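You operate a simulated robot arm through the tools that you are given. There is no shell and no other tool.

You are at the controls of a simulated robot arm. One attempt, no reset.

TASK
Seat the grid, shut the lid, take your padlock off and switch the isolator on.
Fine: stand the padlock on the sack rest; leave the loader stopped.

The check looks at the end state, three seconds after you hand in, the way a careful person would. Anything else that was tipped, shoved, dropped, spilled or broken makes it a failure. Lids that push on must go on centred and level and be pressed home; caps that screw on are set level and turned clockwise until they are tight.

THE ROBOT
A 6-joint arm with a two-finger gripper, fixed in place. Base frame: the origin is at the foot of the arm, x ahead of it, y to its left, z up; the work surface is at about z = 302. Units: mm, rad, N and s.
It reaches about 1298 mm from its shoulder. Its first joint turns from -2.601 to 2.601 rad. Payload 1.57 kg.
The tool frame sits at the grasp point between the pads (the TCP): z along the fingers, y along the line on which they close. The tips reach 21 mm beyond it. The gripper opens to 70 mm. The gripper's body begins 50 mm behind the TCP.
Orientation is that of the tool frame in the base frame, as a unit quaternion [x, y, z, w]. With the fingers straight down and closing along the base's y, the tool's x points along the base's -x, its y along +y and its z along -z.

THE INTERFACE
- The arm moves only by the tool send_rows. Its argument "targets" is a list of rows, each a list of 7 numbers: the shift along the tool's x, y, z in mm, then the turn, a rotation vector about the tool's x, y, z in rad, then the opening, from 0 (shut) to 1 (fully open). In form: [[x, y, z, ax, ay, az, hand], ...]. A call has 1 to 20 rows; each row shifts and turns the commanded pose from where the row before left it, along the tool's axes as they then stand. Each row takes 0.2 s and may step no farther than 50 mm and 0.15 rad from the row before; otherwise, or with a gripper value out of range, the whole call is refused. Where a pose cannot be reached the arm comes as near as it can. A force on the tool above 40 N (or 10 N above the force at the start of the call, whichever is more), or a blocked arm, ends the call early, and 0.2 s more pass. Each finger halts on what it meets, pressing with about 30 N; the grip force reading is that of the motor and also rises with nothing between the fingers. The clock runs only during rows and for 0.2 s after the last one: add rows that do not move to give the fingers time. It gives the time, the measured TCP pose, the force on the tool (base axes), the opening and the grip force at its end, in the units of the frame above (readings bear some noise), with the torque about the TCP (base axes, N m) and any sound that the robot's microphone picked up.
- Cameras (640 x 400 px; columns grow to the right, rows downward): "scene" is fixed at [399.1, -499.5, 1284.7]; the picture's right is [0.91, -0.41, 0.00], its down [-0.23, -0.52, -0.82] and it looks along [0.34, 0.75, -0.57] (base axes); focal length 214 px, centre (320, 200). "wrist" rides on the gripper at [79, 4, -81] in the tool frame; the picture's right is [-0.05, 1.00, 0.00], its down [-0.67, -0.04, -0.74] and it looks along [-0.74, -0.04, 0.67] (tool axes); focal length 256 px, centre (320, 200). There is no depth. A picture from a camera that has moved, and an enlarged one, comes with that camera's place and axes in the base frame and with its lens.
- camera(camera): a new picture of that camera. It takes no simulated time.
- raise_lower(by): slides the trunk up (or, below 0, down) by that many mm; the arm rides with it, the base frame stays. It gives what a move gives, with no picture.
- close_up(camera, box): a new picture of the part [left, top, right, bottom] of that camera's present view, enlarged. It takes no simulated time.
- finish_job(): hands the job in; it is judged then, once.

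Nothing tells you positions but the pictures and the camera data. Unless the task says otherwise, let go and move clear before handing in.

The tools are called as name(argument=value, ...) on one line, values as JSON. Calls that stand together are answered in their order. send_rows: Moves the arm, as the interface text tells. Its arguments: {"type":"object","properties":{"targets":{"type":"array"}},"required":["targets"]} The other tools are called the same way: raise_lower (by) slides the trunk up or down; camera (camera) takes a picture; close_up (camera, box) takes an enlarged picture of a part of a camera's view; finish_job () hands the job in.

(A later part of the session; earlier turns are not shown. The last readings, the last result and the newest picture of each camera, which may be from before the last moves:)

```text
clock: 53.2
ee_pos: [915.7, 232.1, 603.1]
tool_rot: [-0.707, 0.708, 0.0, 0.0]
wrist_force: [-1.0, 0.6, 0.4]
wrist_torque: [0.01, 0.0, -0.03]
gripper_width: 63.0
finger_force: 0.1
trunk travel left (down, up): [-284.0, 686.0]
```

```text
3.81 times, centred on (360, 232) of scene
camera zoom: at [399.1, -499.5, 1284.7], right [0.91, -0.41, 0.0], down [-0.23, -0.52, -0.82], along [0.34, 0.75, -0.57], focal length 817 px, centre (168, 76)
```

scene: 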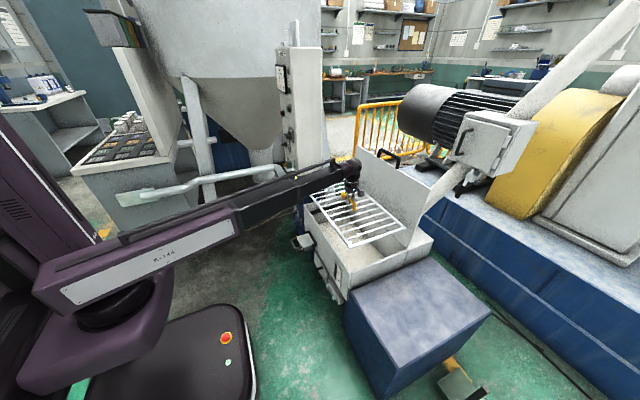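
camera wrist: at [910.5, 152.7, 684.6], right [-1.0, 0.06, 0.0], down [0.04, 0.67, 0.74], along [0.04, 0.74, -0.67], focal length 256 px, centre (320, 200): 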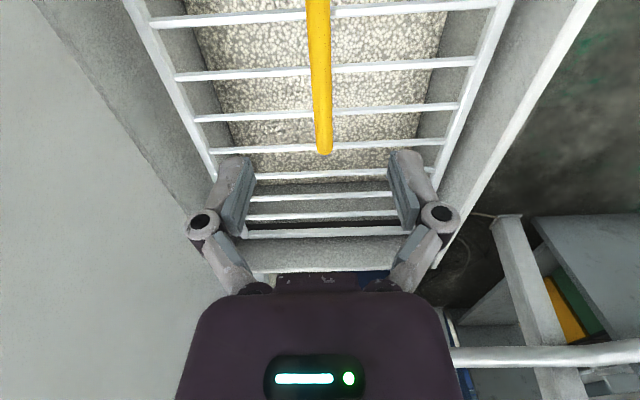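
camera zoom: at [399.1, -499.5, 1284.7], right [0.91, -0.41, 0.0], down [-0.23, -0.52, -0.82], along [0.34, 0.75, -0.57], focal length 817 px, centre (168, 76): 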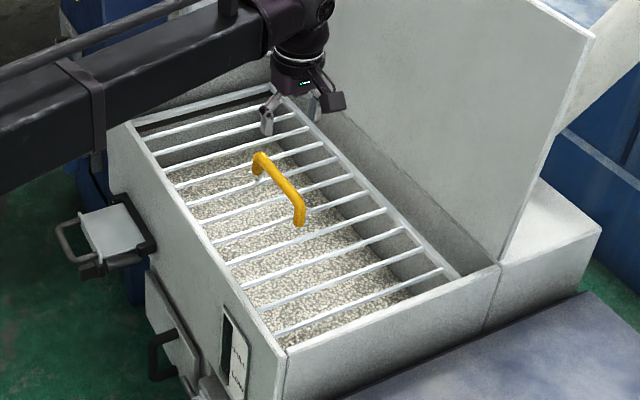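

The grid sits on the ledges. I'll raise to above the lid-handle height and take a look at both the grid's seating and the lid handle.

raise_lower(by=400)

camera(camera="wrist")

close_up(camera="scene", box=[300, 170, 440, 285])

close_up(camera="scene", box=[345, 130, 435, 200])

```text
clock: 57.1
ee_pos: [914.7, 232.0, 1003.1]
tool_rot: [-0.707, 0.708, 0.001, 0.0]
wrist_force: [0.2, -0.5, -0.7]
wrist_torque: [0.03, -0.05, 0.0]
gripper_width: 62.9
finger_force: 0.0
trunk travel left (down, up): [-684.0, 286.0]
```

```text
taken
camera wrist: at [910.5, 152.7, 1084.7], right [-1.0, 0.06, 0.0], down [0.04, 0.67, 0.74], along [0.04, 0.74, -0.67], focal length 256 px, centre (320, 200)
```

wrist: 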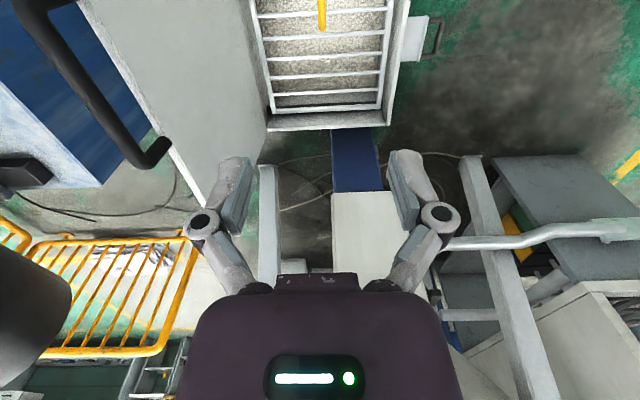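

```text
3.48 times, centred on (370, 228) of scene
camera zoom: at [399.1, -499.5, 1284.7], right [0.91, -0.41, 0.0], down [-0.23, -0.52, -0.82], along [0.34, 0.75, -0.57], focal length 746 px, centre (146, 104)
```

zoom: 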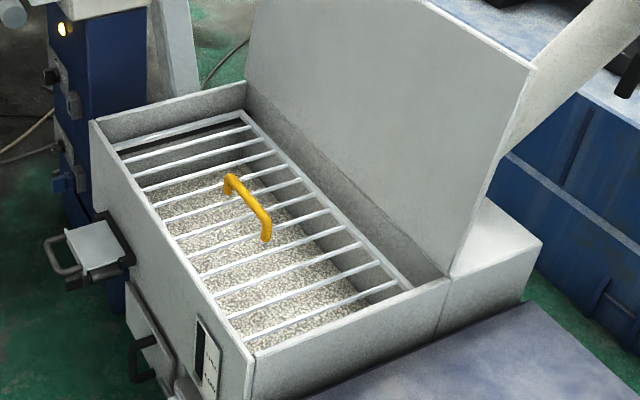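

```text
5.71 times, centred on (390, 165) of scene
camera zoom: at [399.1, -499.5, 1284.7], right [0.91, -0.41, 0.0], down [-0.23, -0.52, -0.82], along [0.34, 0.75, -0.57], focal length 1226 px, centre (-80, 400)
```

zoom: 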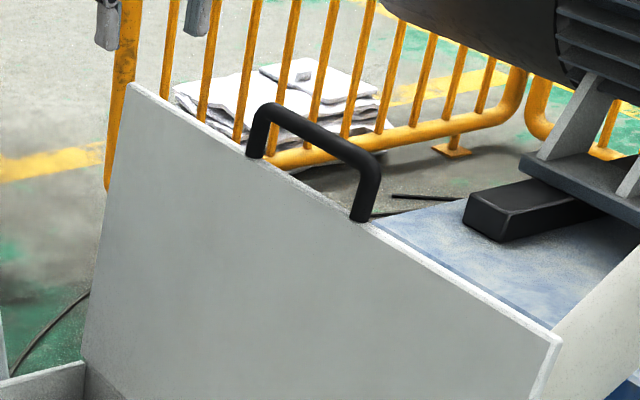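

The grid looks level and seated. The lid's handle loop stands up from the lid's free edge, bar at ~(1105, 250, 877). I'll go above it and lower so the fingers straddle the bar (closing along x).

send_rows(targets=[[-4.5, -47.5, 0, 0, 0, 0, 1], [-4.5, -47.5, 0, 0, 0, 0, 1], [-4.5, -47.5, 0, 0, 0, 0, 1], [-4.5, -47.5, 0, 0, 0, 0, 1], [0, 0, 0, 0, 0, 0, 1], [0, 0, 0, 0, 0, 0, 1]])

camera(camera="wrist")

close_up(camera="scene", box=[340, 100, 440, 200])

```text
clock: 58.5
ee_pos: [1104.7, 251.9, 1003.1]
tool_rot: [-0.706, 0.708, 0.0, -0.001]
wrist_force: [0.0, 0.1, 0.2]
wrist_torque: [-0.03, 0.04, 0.02]
gripper_width: 69.8
finger_force: 0.1
trunk travel left (down, up): [-684.0, 286.0]
```

```text
taken
camera wrist: at [1101.0, 171.9, 1084.5], right [-1.0, 0.06, 0.0], down [0.04, 0.67, 0.74], along [0.04, 0.74, -0.67], focal length 256 px, centre (320, 200)
```

wrist: 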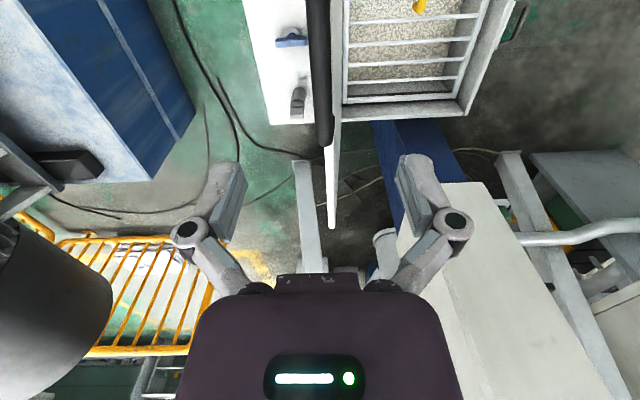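

```text
4.00 times, centred on (390, 150) of scene
camera zoom: at [399.1, -499.5, 1284.7], right [0.91, -0.41, 0.0], down [-0.23, -0.52, -0.82], along [0.34, 0.75, -0.57], focal length 858 px, centre (40, 400)
```

zoom: 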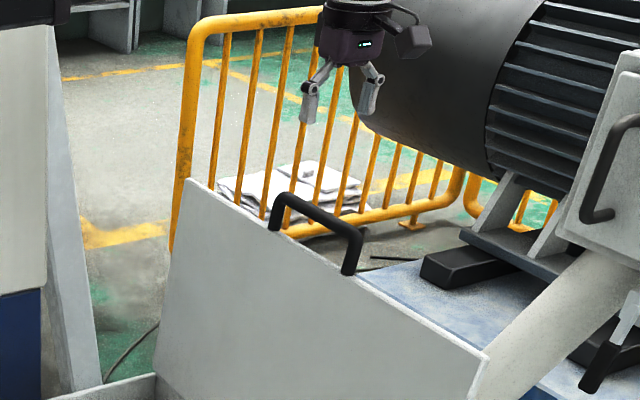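

The bar is centred under the fingers. Lowering so the fingers straddle it.

raise_lower(by=-110)

camera(camera="wrist")

close_up(camera="scene", box=[340, 100, 440, 200])

```text
clock: 59.9
ee_pos: [1105.8, 252.0, 893.9]
tool_rot: [-0.707, 0.707, -0.001, 0.0]
wrist_force: [-0.1, 0.2, 0.6]
wrist_torque: [-0.04, 0.04, 0.02]
gripper_width: 70.0
finger_force: 0.0
trunk travel left (down, up): [-574.0, 396.0]
```

```text
taken
camera wrist: at [1100.7, 171.8, 974.8], right [-1.0, 0.06, 0.0], down [0.04, 0.67, 0.74], along [0.04, 0.74, -0.67], focal length 256 px, centre (320, 200)
```

wrist: 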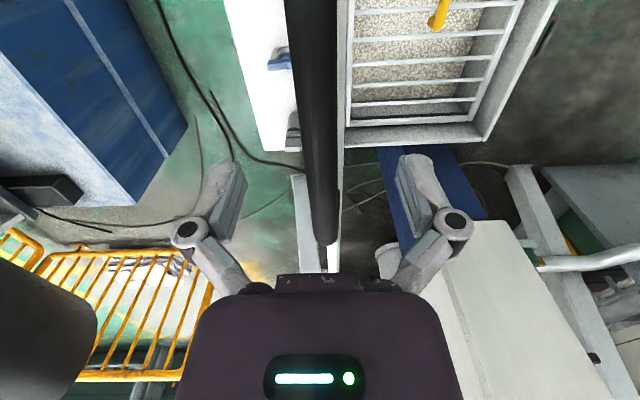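

```text
4.00 times, centred on (390, 150) of scene
camera zoom: at [399.1, -499.5, 1284.7], right [0.91, -0.41, 0.0], down [-0.23, -0.52, -0.82], along [0.34, 0.75, -0.57], focal length 858 px, centre (40, 400)
```

zoom: 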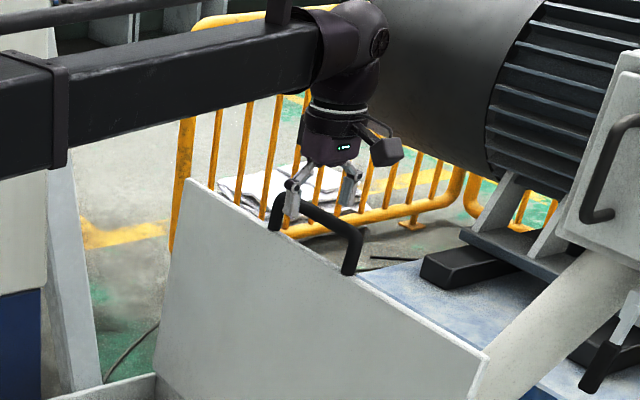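

Bar at z≈877. Lower 20 mm more and close lightly around the bar.

raise_lower(by=-22)

send_rows(targets=[[0, 0, 0, 0, 0, 0, 0.6], [0, 0, 0, 0, 0, 0, 0.35], [0, 0, 0, 0, 0, 0, 0.35], [0, 0, 0, 0, 0, 0, 0.35]])

camera(camera="wrist")

close_up(camera="scene", box=[360, 120, 424, 160])

```text
clock: 60.6
ee_pos: [1103.8, 251.3, 871.1]
tool_rot: [-0.706, 0.708, 0.001, 0.001]
wrist_force: [-0.5, 0.8, 0.4]
wrist_torque: [0.02, 0.02, 0.01]
gripper_width: 70.0
finger_force: 0.0
trunk travel left (down, up): [-552.0, 418.0]
```

```text
clock: 61.6
ee_pos: [1105.9, 251.2, 870.7]
tool_rot: [-0.707, 0.707, 0.0, 0.0]
wrist_force: [-0.6, 0.6, -0.2]
wrist_torque: [0.02, 0.03, -0.03]
gripper_width: 24.3
finger_force: 0.1
trunk travel left (down, up): [-552.0, 418.0]
```

```text
taken
camera wrist: at [1100.7, 171.9, 952.7], right [-1.0, 0.06, 0.0], down [0.04, 0.67, 0.74], along [0.04, 0.74, -0.67], focal length 256 px, centre (320, 200)
```

wrist: 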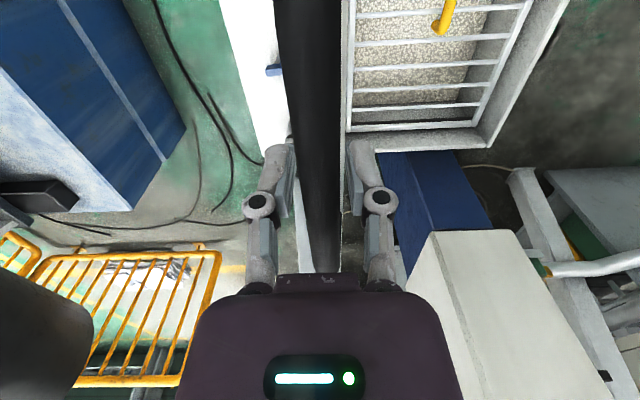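

```text
10.00 times, centred on (392, 140) of scene
camera zoom: at [399.1, -499.5, 1284.7], right [0.91, -0.41, 0.0], down [-0.23, -0.52, -0.82], along [0.34, 0.75, -0.57], focal length 2145 px, centre (-400, 800)
```

zoom: 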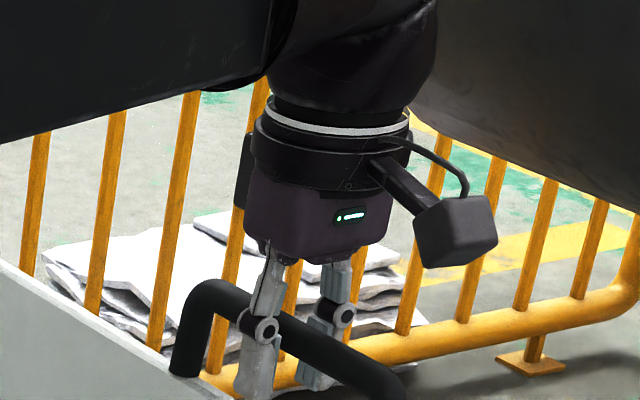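

The bar is loosely captured. I'll test by pulling gently toward -x to feel the lid's resistance.

send_rows(targets=[[0, 8, 0, 0, 0, 0, 0.35], [0, 8, 0, 0, 0, 0, 0.35], [0, 8, 0, 0, 0, 0, 0.35], [0, 8, 0, 0, 0, 0, 0.35], [0, 0, 0, 0, 0, 0, 0.35]])

camera(camera="wrist")

```text
clock: 62.8
ee_pos: [1074.0, 250.8, 870.7]
tool_rot: [-0.707, 0.707, 0.0, 0.0]
wrist_force: [3.7, -0.7, 0.9]
wrist_torque: [0.01, 0.03, -0.01]
gripper_width: 27.1
finger_force: 1.7
trunk travel left (down, up): [-552.0, 418.0]
```

```text
taken
camera wrist: at [1069.4, 171.6, 952.5], right [-1.0, 0.06, 0.0], down [0.04, 0.67, 0.74], along [0.04, 0.74, -0.67], focal length 256 px, centre (320, 200)
```

wrist: 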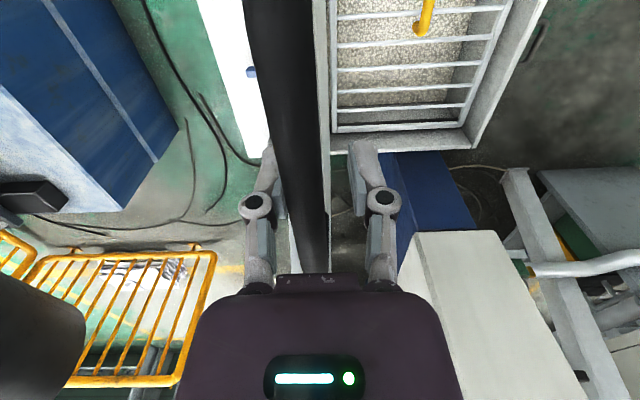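

There's a steady ~4 N resistance near vertical, so the hinge is stiff/damped — good. Continuing along the arc in steps.

send_rows(targets=[[0, 10, 0, 0, 0, 0, 0.35], [0, 10, 0, 0, 0, 0, 0.35], [0, 10, 0, 0, 0, 0, 0.35], [0, 10, 0, 0, 0, 0, 0.35], [0, 10, 0, 0, 0, 0, 0.35], [0, 10, 0, 0, 0, 0, 0.35], [0, 0, 0, 0, 0, 0, 0.35]])

camera(camera="scene")

camera(camera="wrist")

```text
clock: 64.4
ee_pos: [1013.2, 253.1, 871.1]
tool_rot: [-0.707, 0.708, 0.0, 0.0]
wrist_force: [2.3, 0.4, -1.3]
wrist_torque: [-0.01, 0.04, 0.05]
gripper_width: 26.2
finger_force: 1.2
trunk travel left (down, up): [-552.0, 418.0]
```

```text
taken
```

scene: 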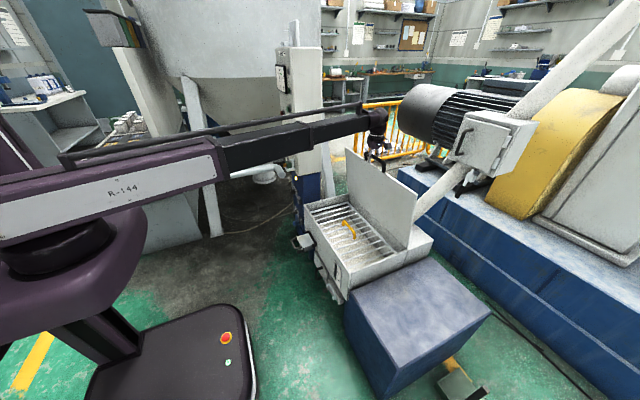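

```text
taken
camera wrist: at [1008.2, 173.2, 952.4], right [-1.0, 0.06, 0.0], down [0.04, 0.67, 0.74], along [0.04, 0.74, -0.67], focal length 256 px, centre (320, 200)
```

wrist: 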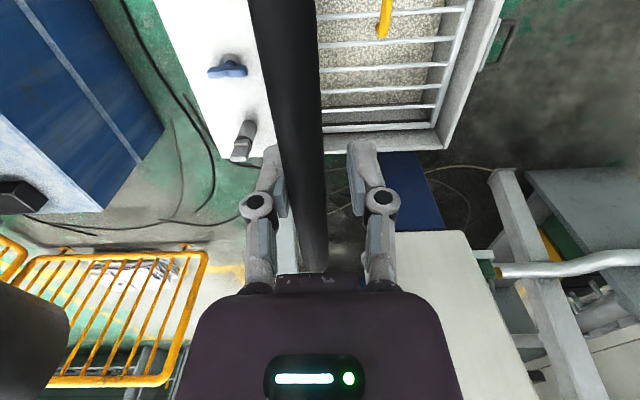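

Resistance is dropping slowly as the lid passes vertical; friction still holds it. I'll continue following the arc with alternating x and trunk steps.

send_rows(targets=[[0, 10, 0, 0, 0, 0, 0.35], [0, 10, 0, 0, 0, 0, 0.35], [0, 10, 0, 0, 0, 0, 0.35]])

raise_lower(by=-7)

send_rows(targets=[[0, 10, 0, 0, 0, 0, 0.35], [0, 10, 0, 0, 0, 0, 0.35], [0, 10, 0, 0, 0, 0, 0.35], [0, 0, 0, 0, 0, 0, 0.35]])

camera(camera="wrist")

close_up(camera="scene", box=[320, 110, 440, 200])

```text
clock: 65.2
ee_pos: [982.5, 251.8, 870.7]
tool_rot: [-0.706, 0.708, 0.0, 0.0]
wrist_force: [3.2, 0.5, -1.5]
wrist_torque: [0.03, 0.03, 0.04]
gripper_width: 26.5
finger_force: 1.9
trunk travel left (down, up): [-552.0, 418.0]
```

```text
clock: 65.7
ee_pos: [984.1, 253.0, 865.1]
tool_rot: [-0.706, 0.708, 0.001, -0.001]
wrist_force: [-0.5, 0.1, 0.3]
wrist_torque: [-0.01, -0.03, 0.02]
gripper_width: 24.4
finger_force: 0.1
trunk travel left (down, up): [-545.0, 425.0]
```

```text
clock: 66.7
ee_pos: [953.8, 251.9, 864.3]
tool_rot: [-0.707, 0.708, 0.0, 0.0]
wrist_force: [2.3, -1.5, -1.1]
wrist_torque: [-0.02, 0.0, 0.01]
gripper_width: 25.9
finger_force: 0.8
trunk travel left (down, up): [-545.0, 425.0]
```

```text
taken
camera wrist: at [949.2, 172.4, 945.5], right [-1.0, 0.06, 0.0], down [0.04, 0.67, 0.74], along [0.04, 0.74, -0.67], focal length 256 px, centre (320, 200)
```

wrist: 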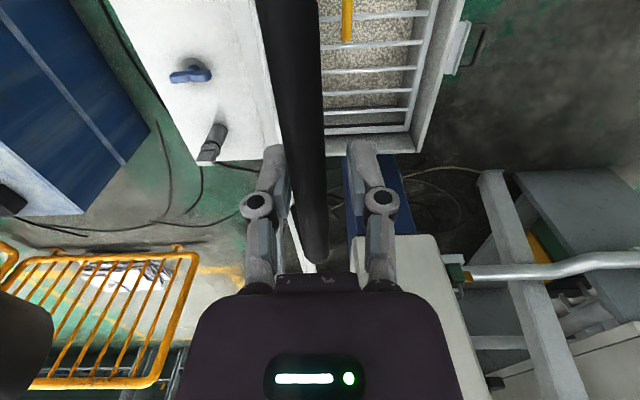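

```text
4.44 times, centred on (380, 155) of scene
camera zoom: at [399.1, -499.5, 1284.7], right [0.91, -0.41, 0.0], down [-0.23, -0.52, -0.82], along [0.34, 0.75, -0.57], focal length 953 px, centre (53, 400)
```

zoom: 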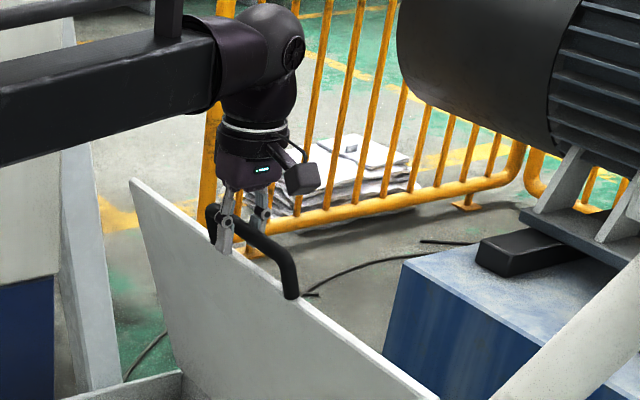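

Lid follows well (still +2 N resistance). Next steps down the arc.

raise_lower(by=-14)

send_rows(targets=[[0, 10, 0, 0, 0, 0, 0.35], [0, 10, 0, 0, 0, 0, 0.35], [0, 10, 0, 0, 0, 0, 0.35]])

raise_lower(by=-13)

send_rows(targets=[[0, 10, 0, 0, 0, 0, 0.35], [0, 10, 0, 0, 0, 0, 0.35], [0, 10, 0, 0, 0, 0, 0.35], [0, 0, 0, 0, 0, 0, 0.35]])

camera(camera="wrist")

close_up(camera="scene", box=[310, 110, 430, 200])

```text
clock: 67.3
ee_pos: [953.2, 252.6, 849.8]
tool_rot: [-0.706, 0.708, 0.0, 0.0]
wrist_force: [-0.3, -0.3, -0.4]
wrist_torque: [-0.02, -0.03, -0.02]
gripper_width: 24.5
finger_force: 0.1
trunk travel left (down, up): [-531.0, 439.0]
```

```text
clock: 68.1
ee_pos: [922.5, 252.7, 849.7]
tool_rot: [-0.707, 0.707, 0.0, 0.0]
wrist_force: [2.4, -0.2, -0.6]
wrist_torque: [0.01, 0.03, 0.06]
gripper_width: 25.7
finger_force: 1.7
trunk travel left (down, up): [-531.0, 439.0]
```

```text
clock: 68.8
ee_pos: [922.1, 252.6, 837.6]
tool_rot: [-0.707, 0.708, 0.0, 0.0]
wrist_force: [-0.6, -0.6, -0.3]
wrist_torque: [-0.02, -0.01, -0.04]
gripper_width: 24.5
finger_force: 0.0
trunk travel left (down, up): [-518.0, 452.0]
```

```text
clock: 69.8
ee_pos: [893.3, 253.1, 836.8]
tool_rot: [-0.706, 0.708, 0.0, 0.0]
wrist_force: [1.8, 0.0, -0.2]
wrist_torque: [-0.02, 0.02, 0.02]
gripper_width: 26.0
finger_force: 1.7
trunk travel left (down, up): [-518.0, 452.0]
```

```text
taken
camera wrist: at [887.8, 174.5, 918.6], right [-1.0, 0.06, 0.0], down [0.04, 0.67, 0.74], along [0.04, 0.74, -0.67], focal length 256 px, centre (320, 200)
```

wrist: 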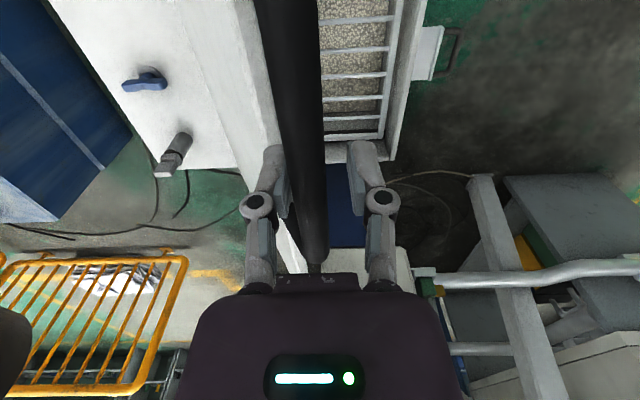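

```text
4.44 times, centred on (370, 155) of scene
camera zoom: at [399.1, -499.5, 1284.7], right [0.91, -0.41, 0.0], down [-0.23, -0.52, -0.82], along [0.34, 0.75, -0.57], focal length 953 px, centre (98, 400)
```

zoom: 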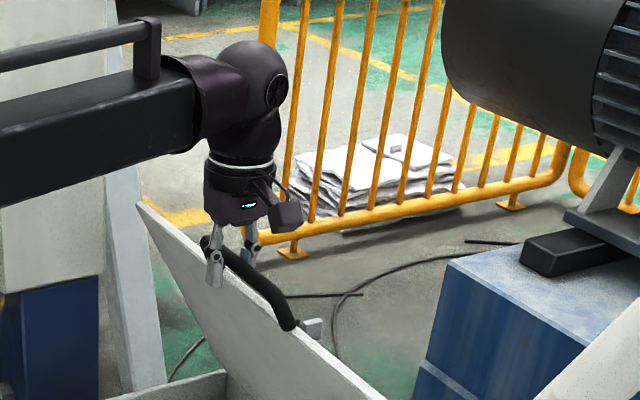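

raise_lower(by=-18)

send_rows(targets=[[0, 10, 0, 0, 0, 0, 0.35], [0, 10, 0, 0, 0, 0, 0.35], [0, 10, 0, 0, 0, 0, 0.35]])

raise_lower(by=-18)

send_rows(targets=[[0, 8, 0, 0, 0, 0, 0.35], [0, 7, 0, 0, 0, 0, 0.35]])

raise_lower(by=-12)

send_rows(targets=[[0, 8, 0, 0, 0, 0, 0.35], [0, 7, 0, 0, 0, 0, 0.35], [0, 0, 0, 0, 0, 0, 0.35]])

camera(camera="wrist")

close_up(camera="scene", box=[300, 120, 420, 210])

```text
clock: 70.4
ee_pos: [892.1, 254.3, 819.4]
tool_rot: [-0.706, 0.708, 0.0, 0.0]
wrist_force: [-0.2, 0.0, 0.1]
wrist_torque: [-0.02, 0.0, -0.06]
gripper_width: 24.5
finger_force: 0.0
trunk travel left (down, up): [-500.0, 470.0]
```

```text
clock: 71.2
ee_pos: [861.5, 254.2, 818.6]
tool_rot: [-0.707, 0.708, 0.0, -0.001]
wrist_force: [2.5, -0.1, -1.2]
wrist_torque: [0.01, 0.03, -0.02]
gripper_width: 26.7
finger_force: 1.9
trunk travel left (down, up): [-500.0, 470.0]
```

```text
clock: 71.8
ee_pos: [861.7, 255.5, 801.1]
tool_rot: [-0.706, 0.708, 0.0, 0.0]
wrist_force: [-0.1, -0.7, -0.4]
wrist_torque: [0.02, 0.03, 0.01]
gripper_width: 24.3
finger_force: 0.0
trunk travel left (down, up): [-482.0, 488.0]
```

```text
clock: 72.5
ee_pos: [848.2, 255.6, 800.2]
tool_rot: [-0.706, 0.708, 0.0, 0.0]
wrist_force: [10.3, -1.3, -18.3]
wrist_torque: [0.19, 0.2, 0.09]
gripper_width: 28.6
finger_force: 2.6
trunk travel left (down, up): [-482.0, 488.0]
```

```text
clock: 73.0
ee_pos: [847.1, 255.3, 789.3]
tool_rot: [-0.707, 0.708, -0.001, 0.0]
wrist_force: [0.1, -0.6, -1.0]
wrist_torque: [-0.02, -0.04, 0.0]
gripper_width: 24.6
finger_force: 0.0
trunk travel left (down, up): [-470.0, 500.0]
```

```text
clock: 73.8
ee_pos: [837.3, 255.7, 784.8]
tool_rot: [-0.706, 0.708, 0.001, -0.001]
wrist_force: [21.3, -1.2, -29.2]
wrist_torque: [0.23, 0.8, -0.01]
gripper_width: 34.2
finger_force: 7.2
trunk travel left (down, up): [-470.0, 500.0]
```

```text
taken
camera wrist: at [831.6, 175.9, 867.0], right [-1.0, 0.06, 0.0], down [0.04, 0.67, 0.74], along [0.04, 0.74, -0.67], focal length 256 px, centre (320, 200)
```

wrist: 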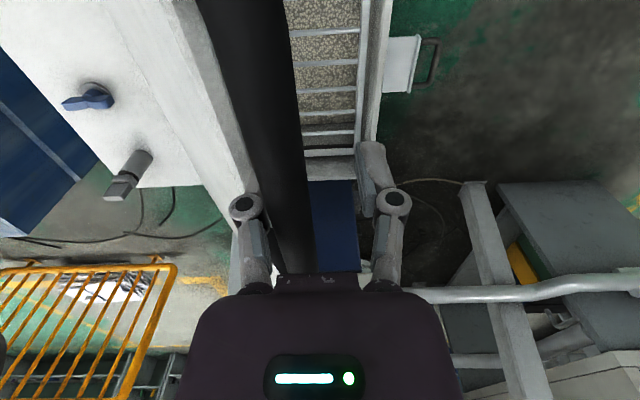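

```text
4.44 times, centred on (360, 165) of scene
camera zoom: at [399.1, -499.5, 1284.7], right [0.91, -0.41, 0.0], down [-0.23, -0.52, -0.82], along [0.34, 0.75, -0.57], focal length 953 px, centre (142, 356)
```

zoom: 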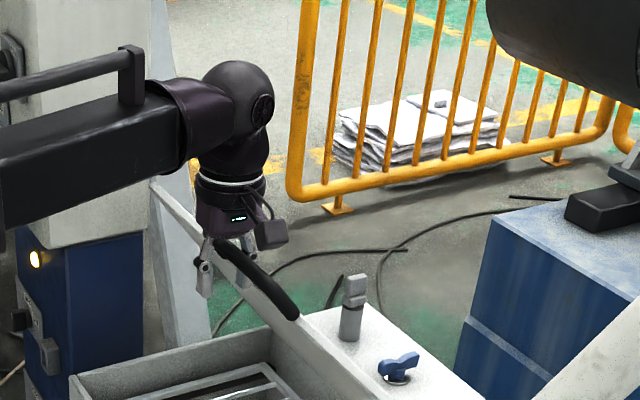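

The bar is higher than predicted and pressing against the upper finger. I'll raise the trunk a bit so the bar is back at the pads and re-measure.

raise_lower(by=22)

send_rows(targets=[[0, 0, 0, 0, 0, 0, 0.35], [0, 0, 0, 0, 0, 0, 0.35]])

camera(camera="wrist")

close_up(camera="scene", box=[320, 135, 400, 195])

```text
clock: 74.2
ee_pos: [833.7, 254.1, 791.6]
tool_rot: [-0.706, 0.708, -0.001, 0.002]
wrist_force: [3.9, -0.4, -1.8]
wrist_torque: [-0.01, 0.02, 0.08]
gripper_width: 28.8
finger_force: 2.8
trunk travel left (down, up): [-473.0, 497.0]
stopped: the force on the tool passed its limit at 96 N (the readings are from after the stop); the commanded pose is now the measured one
```

```text
clock: 74.8
ee_pos: [833.4, 253.9, 792.6]
tool_rot: [-0.706, 0.708, 0.0, 0.001]
wrist_force: [2.2, -0.7, -0.3]
wrist_torque: [-0.02, 0.01, 0.05]
gripper_width: 25.5
finger_force: 0.7
trunk travel left (down, up): [-473.0, 497.0]
```

```text
taken
camera wrist: at [828.7, 175.4, 873.4], right [-1.0, 0.06, 0.0], down [0.04, 0.67, 0.74], along [0.04, 0.74, -0.67], focal length 256 px, centre (320, 200)
```

wrist: 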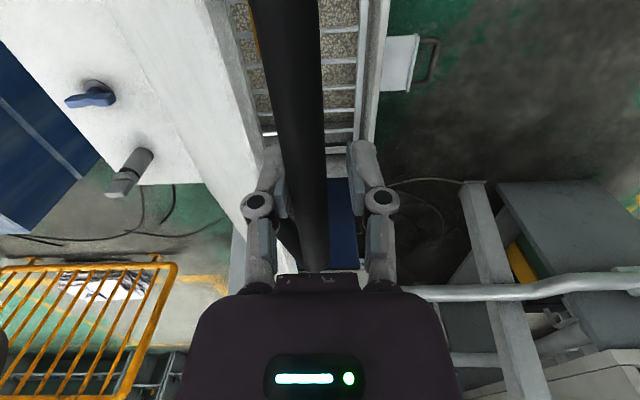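

```text
6.67 times, centred on (360, 165) of scene
camera zoom: at [399.1, -499.5, 1284.7], right [0.91, -0.41, 0.0], down [-0.23, -0.52, -0.82], along [0.34, 0.75, -0.57], focal length 1430 px, centre (53, 433)
```

zoom: 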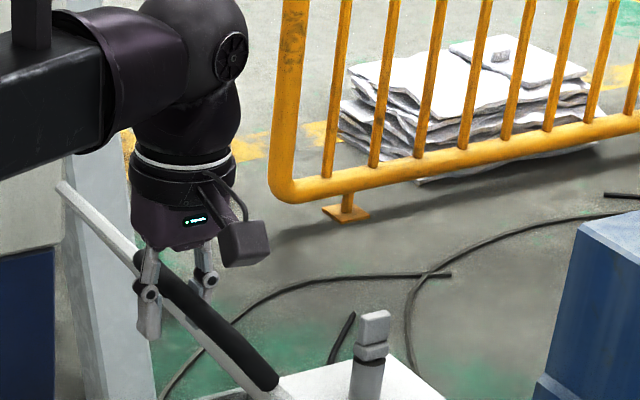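

The lid popped free and is following again; the fingertip was catching the lid edge, so I must keep the bar nearer the tips (TCP ~8 mm above the bar). Continuing with smaller steps.

send_rows(targets=[[0, 5, 0, 0, 0, 0, 0.35], [0, 5, 0, 0, 0, 0, 0.35]])

raise_lower(by=-3)

send_rows(targets=[[0, 5, 0, 0, 0, 0, 0.35], [0, 5, 0, 0, 0, 0, 0.35]])

raise_lower(by=-8)

send_rows(targets=[[0, 5, 0, 0, 0, 0, 0.35], [0, 5, 0, 0, 0, 0, 0.35]])

camera(camera="wrist")

close_up(camera="scene", box=[310, 135, 390, 195])

```text
clock: 75.4
ee_pos: [823.3, 255.2, 792.7]
tool_rot: [-0.706, 0.708, -0.001, 0.001]
wrist_force: [3.1, -0.5, -1.4]
wrist_torque: [0.03, 0.04, 0.04]
gripper_width: 26.9
finger_force: 2.0
trunk travel left (down, up): [-473.0, 497.0]
```

```text
clock: 75.9
ee_pos: [823.4, 255.0, 789.6]
tool_rot: [-0.706, 0.708, -0.001, 0.001]
wrist_force: [1.0, 1.2, 0.2]
wrist_torque: [0.01, 0.03, -0.02]
gripper_width: 24.7
finger_force: 0.0
trunk travel left (down, up): [-470.0, 500.0]
```

```text
clock: 76.5
ee_pos: [813.7, 255.7, 789.0]
tool_rot: [-0.706, 0.708, -0.001, 0.001]
wrist_force: [1.6, 0.5, -0.4]
wrist_torque: [-0.05, 0.11, 0.01]
gripper_width: 27.1
finger_force: 1.5
trunk travel left (down, up): [-470.0, 500.0]
```

```text
clock: 77.1
ee_pos: [813.7, 254.6, 781.7]
tool_rot: [-0.706, 0.708, 0.0, 0.001]
wrist_force: [0.0, -0.6, 0.1]
wrist_torque: [0.03, -0.03, 0.0]
gripper_width: 24.4
finger_force: 0.0
trunk travel left (down, up): [-462.0, 508.0]
```

```text
clock: 77.7
ee_pos: [805.0, 255.6, 781.9]
tool_rot: [-0.707, 0.708, -0.001, 0.0]
wrist_force: [3.9, -0.1, -1.5]
wrist_torque: [-0.02, -0.08, 0.02]
gripper_width: 26.4
finger_force: 1.4
trunk travel left (down, up): [-462.0, 508.0]
```

```text
taken
camera wrist: at [799.6, 175.6, 862.3], right [-1.0, 0.06, 0.0], down [0.04, 0.67, 0.74], along [0.04, 0.74, -0.67], focal length 256 px, centre (320, 200)
```

wrist: 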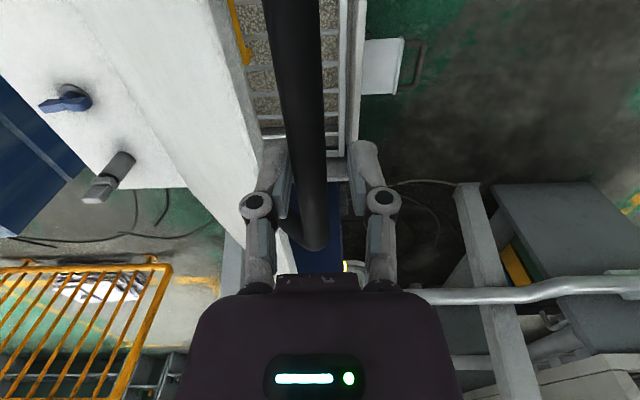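

```text
6.67 times, centred on (350, 165) of scene
camera zoom: at [399.1, -499.5, 1284.7], right [0.91, -0.41, 0.0], down [-0.23, -0.52, -0.82], along [0.34, 0.75, -0.57], focal length 1430 px, centre (120, 433)
```

zoom: 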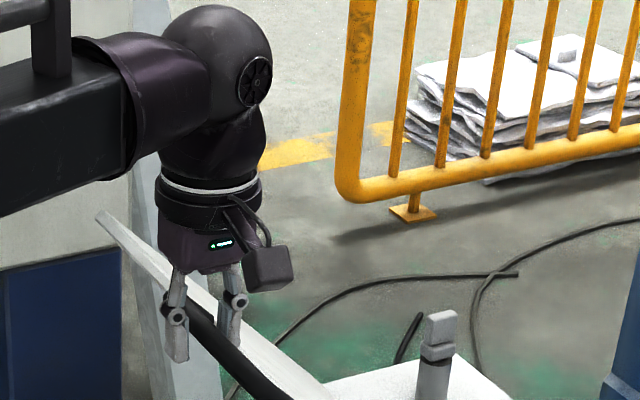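

raise_lower(by=-6)

send_rows(targets=[[0, 4, 0, 0, 0, 0, 0.35], [0, 4, 0, 0, 0, 0, 0.35]])

raise_lower(by=-9)

send_rows(targets=[[0, 4, 0, 0, 0, 0, 0.35], [0, 4, 0, 0, 0, 0, 0.35]])

raise_lower(by=-9)

send_rows(targets=[[0, 4, 0, 0, 0, 0, 0.35], [0, 4, 0, 0, 0, 0, 0.35]])

camera(camera="wrist")

```text
clock: 78.2
ee_pos: [804.3, 254.8, 774.9]
tool_rot: [-0.707, 0.707, -0.001, 0.0]
wrist_force: [0.9, -0.4, -0.9]
wrist_torque: [-0.01, 0.01, -0.02]
gripper_width: 24.4
finger_force: 0.1
trunk travel left (down, up): [-456.0, 514.0]
```

```text
clock: 78.8
ee_pos: [796.8, 254.0, 774.6]
tool_rot: [-0.706, 0.708, -0.001, 0.0]
wrist_force: [4.8, -0.9, -6.8]
wrist_torque: [0.04, 0.02, 0.08]
gripper_width: 27.1
finger_force: 2.1
trunk travel left (down, up): [-456.0, 514.0]
```

```text
clock: 79.4
ee_pos: [796.5, 254.9, 764.6]
tool_rot: [-0.707, 0.707, 0.0, 0.0]
wrist_force: [-0.5, -0.2, -0.1]
wrist_torque: [0.01, 0.05, 0.01]
gripper_width: 24.6
finger_force: 0.0
trunk travel left (down, up): [-447.0, 523.0]
```

```text
clock: 80.0
ee_pos: [787.4, 255.2, 765.7]
tool_rot: [-0.707, 0.708, -0.001, 0.001]
wrist_force: [8.1, 0.0, -12.6]
wrist_torque: [0.13, -0.03, 0.06]
gripper_width: 27.9
finger_force: 2.2
trunk travel left (down, up): [-447.0, 523.0]
```

```text
clock: 80.6
ee_pos: [786.9, 254.4, 756.9]
tool_rot: [-0.707, 0.708, 0.0, 0.001]
wrist_force: [-0.3, 0.2, -1.0]
wrist_torque: [0.02, 0.0, -0.02]
gripper_width: 24.5
finger_force: 0.0
trunk travel left (down, up): [-438.0, 532.0]
```

```text
clock: 81.2
ee_pos: [780.3, 255.4, 756.5]
tool_rot: [-0.706, 0.708, -0.001, 0.001]
wrist_force: [5.4, -0.2, -2.6]
wrist_torque: [0.03, 0.0, 0.04]
gripper_width: 27.5
finger_force: 2.2
trunk travel left (down, up): [-438.0, 532.0]
```

```text
taken
camera wrist: at [775.7, 176.0, 837.9], right [-1.0, 0.06, 0.0], down [0.04, 0.67, 0.74], along [0.04, 0.74, -0.67], focal length 256 px, centre (320, 200)
```

wrist: 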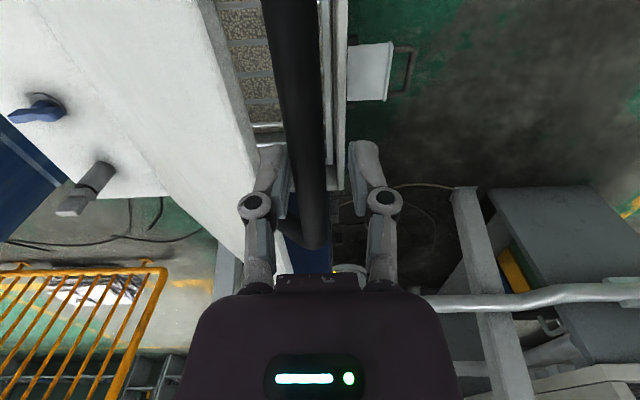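

Working smoothly. Continuing the same alternation.

raise_lower(by=-6)

send_rows(targets=[[0, 4, 0, 0, 0, 0, 0.35], [0, 3, 0, 0, 0, 0, 0.35]])

raise_lower(by=-9)

send_rows(targets=[[0, 4, 0, 0, 0, 0, 0.35], [0, 3, 0, 0, 0, 0, 0.35]])

raise_lower(by=-10)

send_rows(targets=[[0, 4, 0, 0, 0, 0, 0.35], [0, 3, 0, 0, 0, 0, 0.35]])

raise_lower(by=-10)

send_rows(targets=[[0, 4, 0, 0, 0, 0, 0.35], [0, 3, 0, 0, 0, 0, 0.35]])

camera(camera="wrist")

close_up(camera="scene", box=[300, 140, 420, 230])

```text
clock: 81.7
ee_pos: [779.5, 256.0, 750.4]
tool_rot: [-0.707, 0.708, 0.0, 0.0]
wrist_force: [0.3, 0.2, -0.1]
wrist_torque: [0.0, 0.01, 0.01]
gripper_width: 24.7
finger_force: 0.1
trunk travel left (down, up): [-432.0, 538.0]
```

```text
clock: 82.3
ee_pos: [773.7, 253.9, 750.0]
tool_rot: [-0.707, 0.708, -0.001, 0.0]
wrist_force: [5.5, 0.0, -2.4]
wrist_torque: [0.02, -0.05, 0.04]
gripper_width: 27.8
finger_force: 2.6
trunk travel left (down, up): [-432.0, 538.0]
```

```text
clock: 82.9
ee_pos: [773.4, 255.4, 740.4]
tool_rot: [-0.707, 0.707, -0.001, 0.001]
wrist_force: [0.1, 0.7, 0.6]
wrist_torque: [0.03, 0.01, 0.02]
gripper_width: 24.9
finger_force: 0.0
trunk travel left (down, up): [-423.0, 547.0]
```

```text
clock: 83.5
ee_pos: [766.1, 254.7, 741.7]
tool_rot: [-0.707, 0.707, -0.001, 0.001]
wrist_force: [5.5, 0.5, -2.8]
wrist_torque: [0.02, -0.07, 0.06]
gripper_width: 28.1
finger_force: 2.7
trunk travel left (down, up): [-423.0, 547.0]
```

```text
clock: 84.1
ee_pos: [765.3, 253.0, 731.5]
tool_rot: [-0.707, 0.707, 0.0, 0.002]
wrist_force: [-0.3, 0.7, -0.5]
wrist_torque: [0.02, 0.0, -0.01]
gripper_width: 24.8
finger_force: 0.1
trunk travel left (down, up): [-413.0, 557.0]
```

```text
clock: 84.7
ee_pos: [760.4, 255.1, 731.2]
tool_rot: [-0.706, 0.708, 0.0, 0.0]
wrist_force: [6.5, 1.0, -3.1]
wrist_torque: [0.01, -0.03, 0.04]
gripper_width: 28.1
finger_force: 2.5
trunk travel left (down, up): [-413.0, 557.0]
```

```text
clock: 85.3
ee_pos: [758.6, 254.4, 721.2]
tool_rot: [-0.707, 0.708, -0.001, 0.001]
wrist_force: [0.4, -0.3, 0.7]
wrist_torque: [0.0, -0.01, -0.01]
gripper_width: 24.7
finger_force: 0.0
trunk travel left (down, up): [-403.0, 567.0]
```

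```text
clock: 85.9
ee_pos: [753.5, 255.4, 721.4]
tool_rot: [-0.707, 0.708, -0.001, 0.001]
wrist_force: [7.6, -0.2, -3.0]
wrist_torque: [0.05, -0.06, 0.05]
gripper_width: 28.8
finger_force: 3.4
trunk travel left (down, up): [-403.0, 567.0]
```

```text
taken
camera wrist: at [749.5, 175.7, 802.9], right [-1.0, 0.06, 0.0], down [0.04, 0.67, 0.75], along [0.04, 0.74, -0.67], focal length 256 px, centre (320, 200)
```

wrist: 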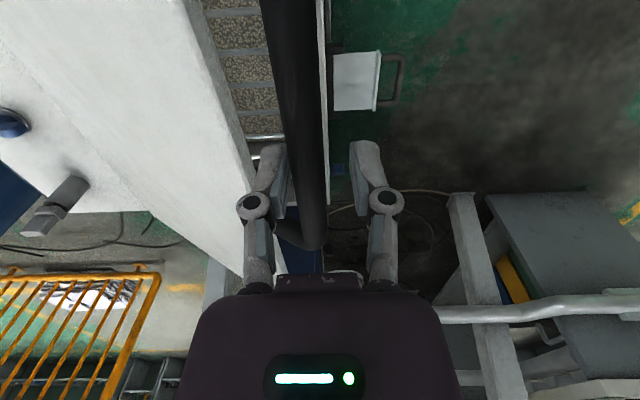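

```text
4.44 times, centred on (360, 185) of scene
camera zoom: at [399.1, -499.5, 1284.7], right [0.91, -0.41, 0.0], down [-0.23, -0.52, -0.82], along [0.34, 0.75, -0.57], focal length 953 px, centre (142, 267)
```

zoom: 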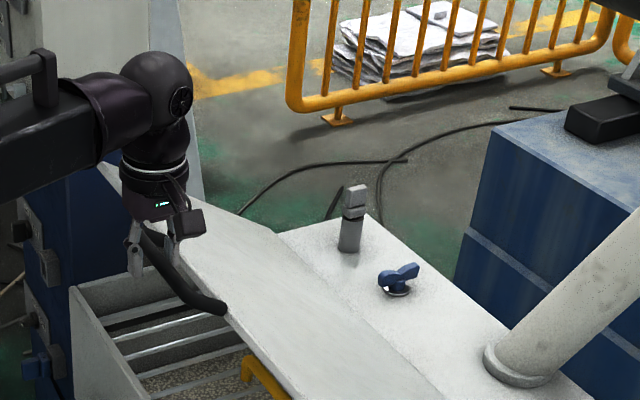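

raise_lower(by=-9)

send_rows(targets=[[0, 3, 0, 0, 0, 0, 0.35], [0, 3, 0, 0, 0, 0, 0.35]])

raise_lower(by=-10)

send_rows(targets=[[0, 3, 0, 0, 0, 0, 0.35], [0, 3, 0, 0, 0, 0, 0.35]])

raise_lower(by=-11)

send_rows(targets=[[0, 3, 0, 0, 0, 0, 0.35], [0, 3, 0, 0, 0, 0, 0.35]])

raise_lower(by=-12)

send_rows(targets=[[0, 3, 0, 0, 0, 0, 0.35], [0, 2.5, 0, 0, 0, 0, 0.35]])

raise_lower(by=-12)

send_rows(targets=[[0, 3, 0, 0, 0, 0, 0.35], [0, 2.5, 0, 0, 0, 0, 0.35]])

camera(camera="wrist")

close_up(camera="scene", box=[300, 150, 420, 240])

```text
clock: 86.5
ee_pos: [752.9, 255.8, 712.9]
tool_rot: [-0.707, 0.707, -0.001, 0.0]
wrist_force: [-0.2, 0.9, 0.4]
wrist_torque: [0.0, 0.0, 0.01]
gripper_width: 24.6
finger_force: 0.1
trunk travel left (down, up): [-394.0, 576.0]
```

```text
clock: 87.0
ee_pos: [748.8, 254.1, 713.9]
tool_rot: [-0.706, 0.708, -0.001, 0.001]
wrist_force: [8.3, 0.2, -3.9]
wrist_torque: [0.07, -0.12, 0.05]
gripper_width: 29.5
finger_force: 3.5
trunk travel left (down, up): [-394.0, 576.0]
```

```text
clock: 87.6
ee_pos: [747.5, 254.5, 703.1]
tool_rot: [-0.706, 0.708, -0.001, 0.0]
wrist_force: [0.3, -0.2, -0.2]
wrist_torque: [-0.03, 0.01, 0.0]
gripper_width: 24.6
finger_force: 0.0
trunk travel left (down, up): [-384.0, 586.0]
```

```text
clock: 88.2
ee_pos: [742.8, 253.8, 702.3]
tool_rot: [-0.707, 0.708, -0.001, 0.001]
wrist_force: [8.7, 1.0, -4.0]
wrist_torque: [0.04, -0.05, 0.06]
gripper_width: 29.7
finger_force: 4.3
trunk travel left (down, up): [-384.0, 586.0]
```

```text
clock: 88.8
ee_pos: [740.6, 253.9, 691.2]
tool_rot: [-0.707, 0.708, -0.001, 0.0]
wrist_force: [-0.2, 0.3, 0.6]
wrist_torque: [0.0, 0.0, 0.02]
gripper_width: 24.5
finger_force: 0.1
trunk travel left (down, up): [-373.0, 597.0]
```

```text
clock: 89.4
ee_pos: [737.6, 254.7, 691.3]
tool_rot: [-0.707, 0.707, -0.001, 0.001]
wrist_force: [9.5, -1.4, -3.9]
wrist_torque: [0.03, -0.02, 0.04]
gripper_width: 30.3
finger_force: 4.6
trunk travel left (down, up): [-373.0, 597.0]
```

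```text
clock: 90.0
ee_pos: [735.1, 255.7, 680.4]
tool_rot: [-0.706, 0.708, -0.001, 0.001]
wrist_force: [0.5, 0.8, -0.8]
wrist_torque: [-0.03, -0.02, -0.04]
gripper_width: 24.5
finger_force: 0.0
trunk travel left (down, up): [-361.0, 609.0]
```

```text
clock: 90.6
ee_pos: [732.7, 254.8, 680.2]
tool_rot: [-0.707, 0.707, -0.001, 0.002]
wrist_force: [8.6, -1.1, -3.5]
wrist_torque: [0.0, 0.01, 0.04]
gripper_width: 29.5
finger_force: 3.4
trunk travel left (down, up): [-361.0, 609.0]
```

```text
clock: 91.2
ee_pos: [729.3, 255.0, 667.6]
tool_rot: [-0.706, 0.708, -0.001, 0.0]
wrist_force: [0.3, 0.6, -0.5]
wrist_torque: [-0.02, 0.0, 0.0]
gripper_width: 24.2
finger_force: 0.1
trunk travel left (down, up): [-349.0, 621.0]
```

```text
clock: 91.8
ee_pos: [726.3, 255.5, 667.5]
tool_rot: [-0.707, 0.707, -0.001, 0.0]
wrist_force: [10.6, -1.2, -4.5]
wrist_torque: [0.03, 0.03, 0.06]
gripper_width: 30.4
finger_force: 4.9
trunk travel left (down, up): [-349.0, 621.0]
```

```text
taken
camera wrist: at [721.6, 175.8, 748.8], right [-1.0, 0.06, 0.0], down [0.03, 0.67, 0.74], along [0.04, 0.74, -0.67], focal length 256 px, centre (320, 200)
```

wrist: 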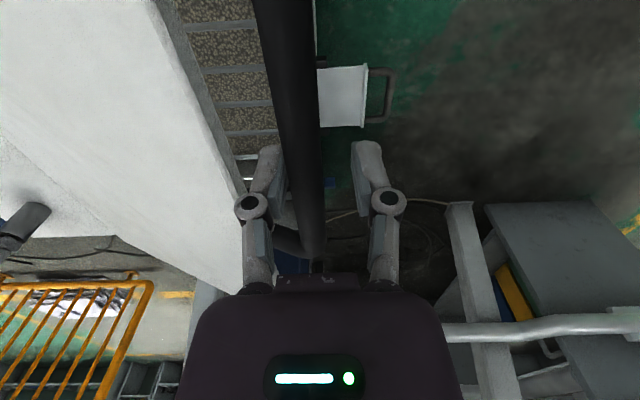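

```text
4.44 times, centred on (360, 195) of scene
camera zoom: at [399.1, -499.5, 1284.7], right [0.91, -0.41, 0.0], down [-0.23, -0.52, -0.82], along [0.34, 0.75, -0.57], focal length 953 px, centre (142, 222)
```

zoom: 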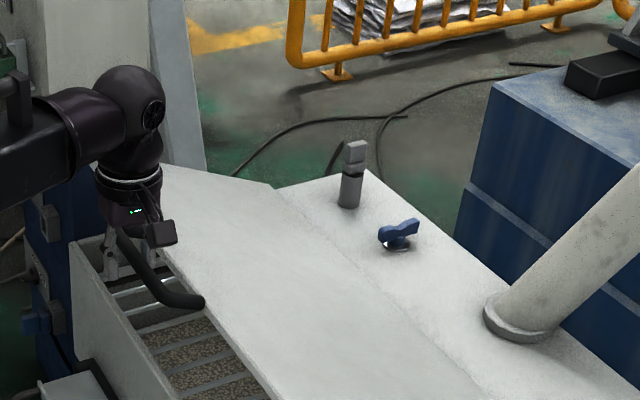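

Lid is now ~26° above horizontal and stays put by hinge friction. I'll release the handle, go above the lid just behind the front edge with closed fingers, and press it down.

send_rows(targets=[[0, -3, 0, 0, 0, 0, 0.6], [0, 0, 0, 0, 0, 0, 0.7], [0, 0, 0, 0, 0, 0, 0.7]])

raise_lower(by=70)

send_rows(targets=[[0, -25, 0, 0, 0, 0, 0.3], [0, -25, 0, 0, 0, 0, 0], [0, -20, 0, 0, 0, 0, 0], [0, 0, 0, 0, 0, 0, 0], [0, 0, 0, 0, 0, 0, 0]])

camera(camera="wrist")

close_up(camera="scene", box=[290, 140, 430, 270])

```text
clock: 92.6
ee_pos: [729.3, 254.4, 669.1]
tool_rot: [-0.706, 0.708, 0.0, 0.0]
wrist_force: [0.2, -0.7, -0.1]
wrist_torque: [-0.05, 0.0, 0.0]
gripper_width: 49.0
finger_force: 0.1
trunk travel left (down, up): [-349.0, 621.0]
```

```text
clock: 93.7
ee_pos: [728.8, 255.5, 737.8]
tool_rot: [-0.706, 0.708, -0.001, 0.0]
wrist_force: [-0.1, 0.1, 0.4]
wrist_torque: [0.02, -0.02, 0.03]
gripper_width: 49.3
finger_force: 0.1
trunk travel left (down, up): [-419.0, 551.0]
```

```text
clock: 94.9
ee_pos: [798.2, 256.2, 738.4]
tool_rot: [-0.707, 0.708, -0.001, 0.001]
wrist_force: [0.0, 0.0, 0.3]
wrist_torque: [0.0, 0.01, 0.0]
gripper_width: 0.1
finger_force: 28.5
trunk travel left (down, up): [-419.0, 551.0]
```

```text
taken
camera wrist: at [793.4, 175.2, 819.5], right [-1.0, 0.06, 0.0], down [0.04, 0.67, 0.75], along [0.04, 0.74, -0.67], focal length 256 px, centre (320, 200)
```

wrist: 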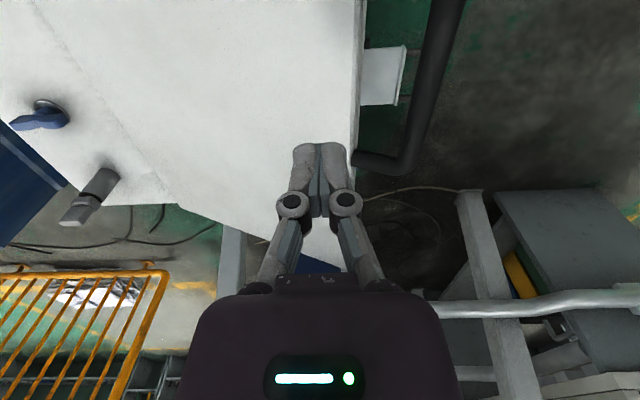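

```text
3.08 times, centred on (360, 205) of scene
camera zoom: at [399.1, -499.5, 1284.7], right [0.91, -0.41, 0.0], down [-0.23, -0.52, -0.82], along [0.34, 0.75, -0.57], focal length 660 px, centre (197, 185)
```

zoom: 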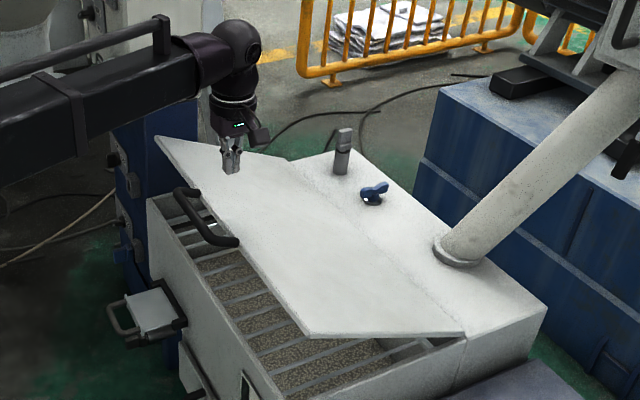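

Fingers closed, over the lid behind its front edge. Pressing down with the trunk in steps.

raise_lower(by=-60)

raise_lower(by=-20)

raise_lower(by=-20)

camera(camera="wrist")

close_up(camera="scene", box=[290, 140, 430, 270])

```text
clock: 95.9
ee_pos: [799.0, 254.6, 677.8]
tool_rot: [-0.706, 0.708, -0.001, 0.0]
wrist_force: [-1.1, -0.7, 0.5]
wrist_torque: [0.04, -0.01, -0.01]
gripper_width: 0.0
finger_force: 29.3
trunk travel left (down, up): [-359.0, 611.0]
```

```text
clock: 96.6
ee_pos: [798.3, 254.5, 657.1]
tool_rot: [-0.706, 0.708, 0.0, 0.001]
wrist_force: [0.0, 0.7, -0.2]
wrist_torque: [0.02, 0.02, 0.0]
gripper_width: 0.2
finger_force: 28.2
trunk travel left (down, up): [-339.0, 631.0]
```

```text
clock: 97.2
ee_pos: [799.2, 255.0, 638.0]
tool_rot: [-0.706, 0.708, 0.0, 0.0]
wrist_force: [-0.2, 0.3, 0.0]
wrist_torque: [-0.04, -0.03, 0.0]
gripper_width: 0.0
finger_force: 27.9
trunk travel left (down, up): [-319.0, 651.0]
```

```text
taken
camera wrist: at [793.4, 175.2, 719.4], right [-1.0, 0.06, 0.0], down [0.04, 0.67, 0.75], along [0.04, 0.74, -0.67], focal length 256 px, centre (320, 200)
```

wrist: 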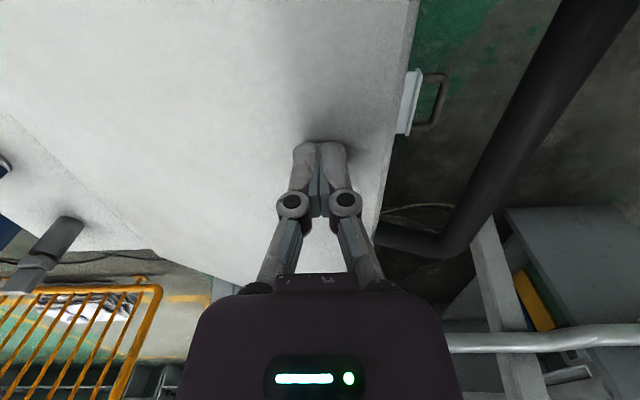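

```text
3.08 times, centred on (360, 205) of scene
camera zoom: at [399.1, -499.5, 1284.7], right [0.91, -0.41, 0.0], down [-0.23, -0.52, -0.82], along [0.34, 0.75, -0.57], focal length 660 px, centre (197, 185)
```

zoom: 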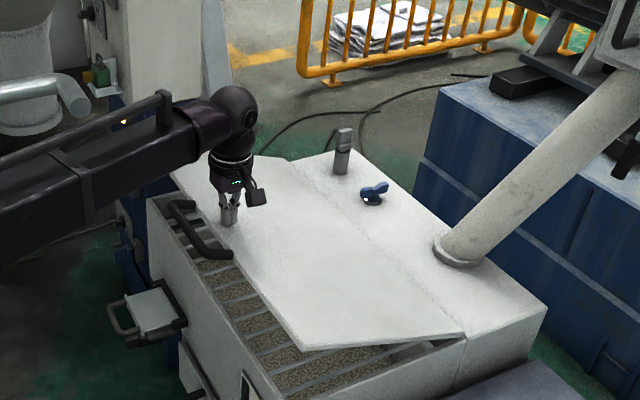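

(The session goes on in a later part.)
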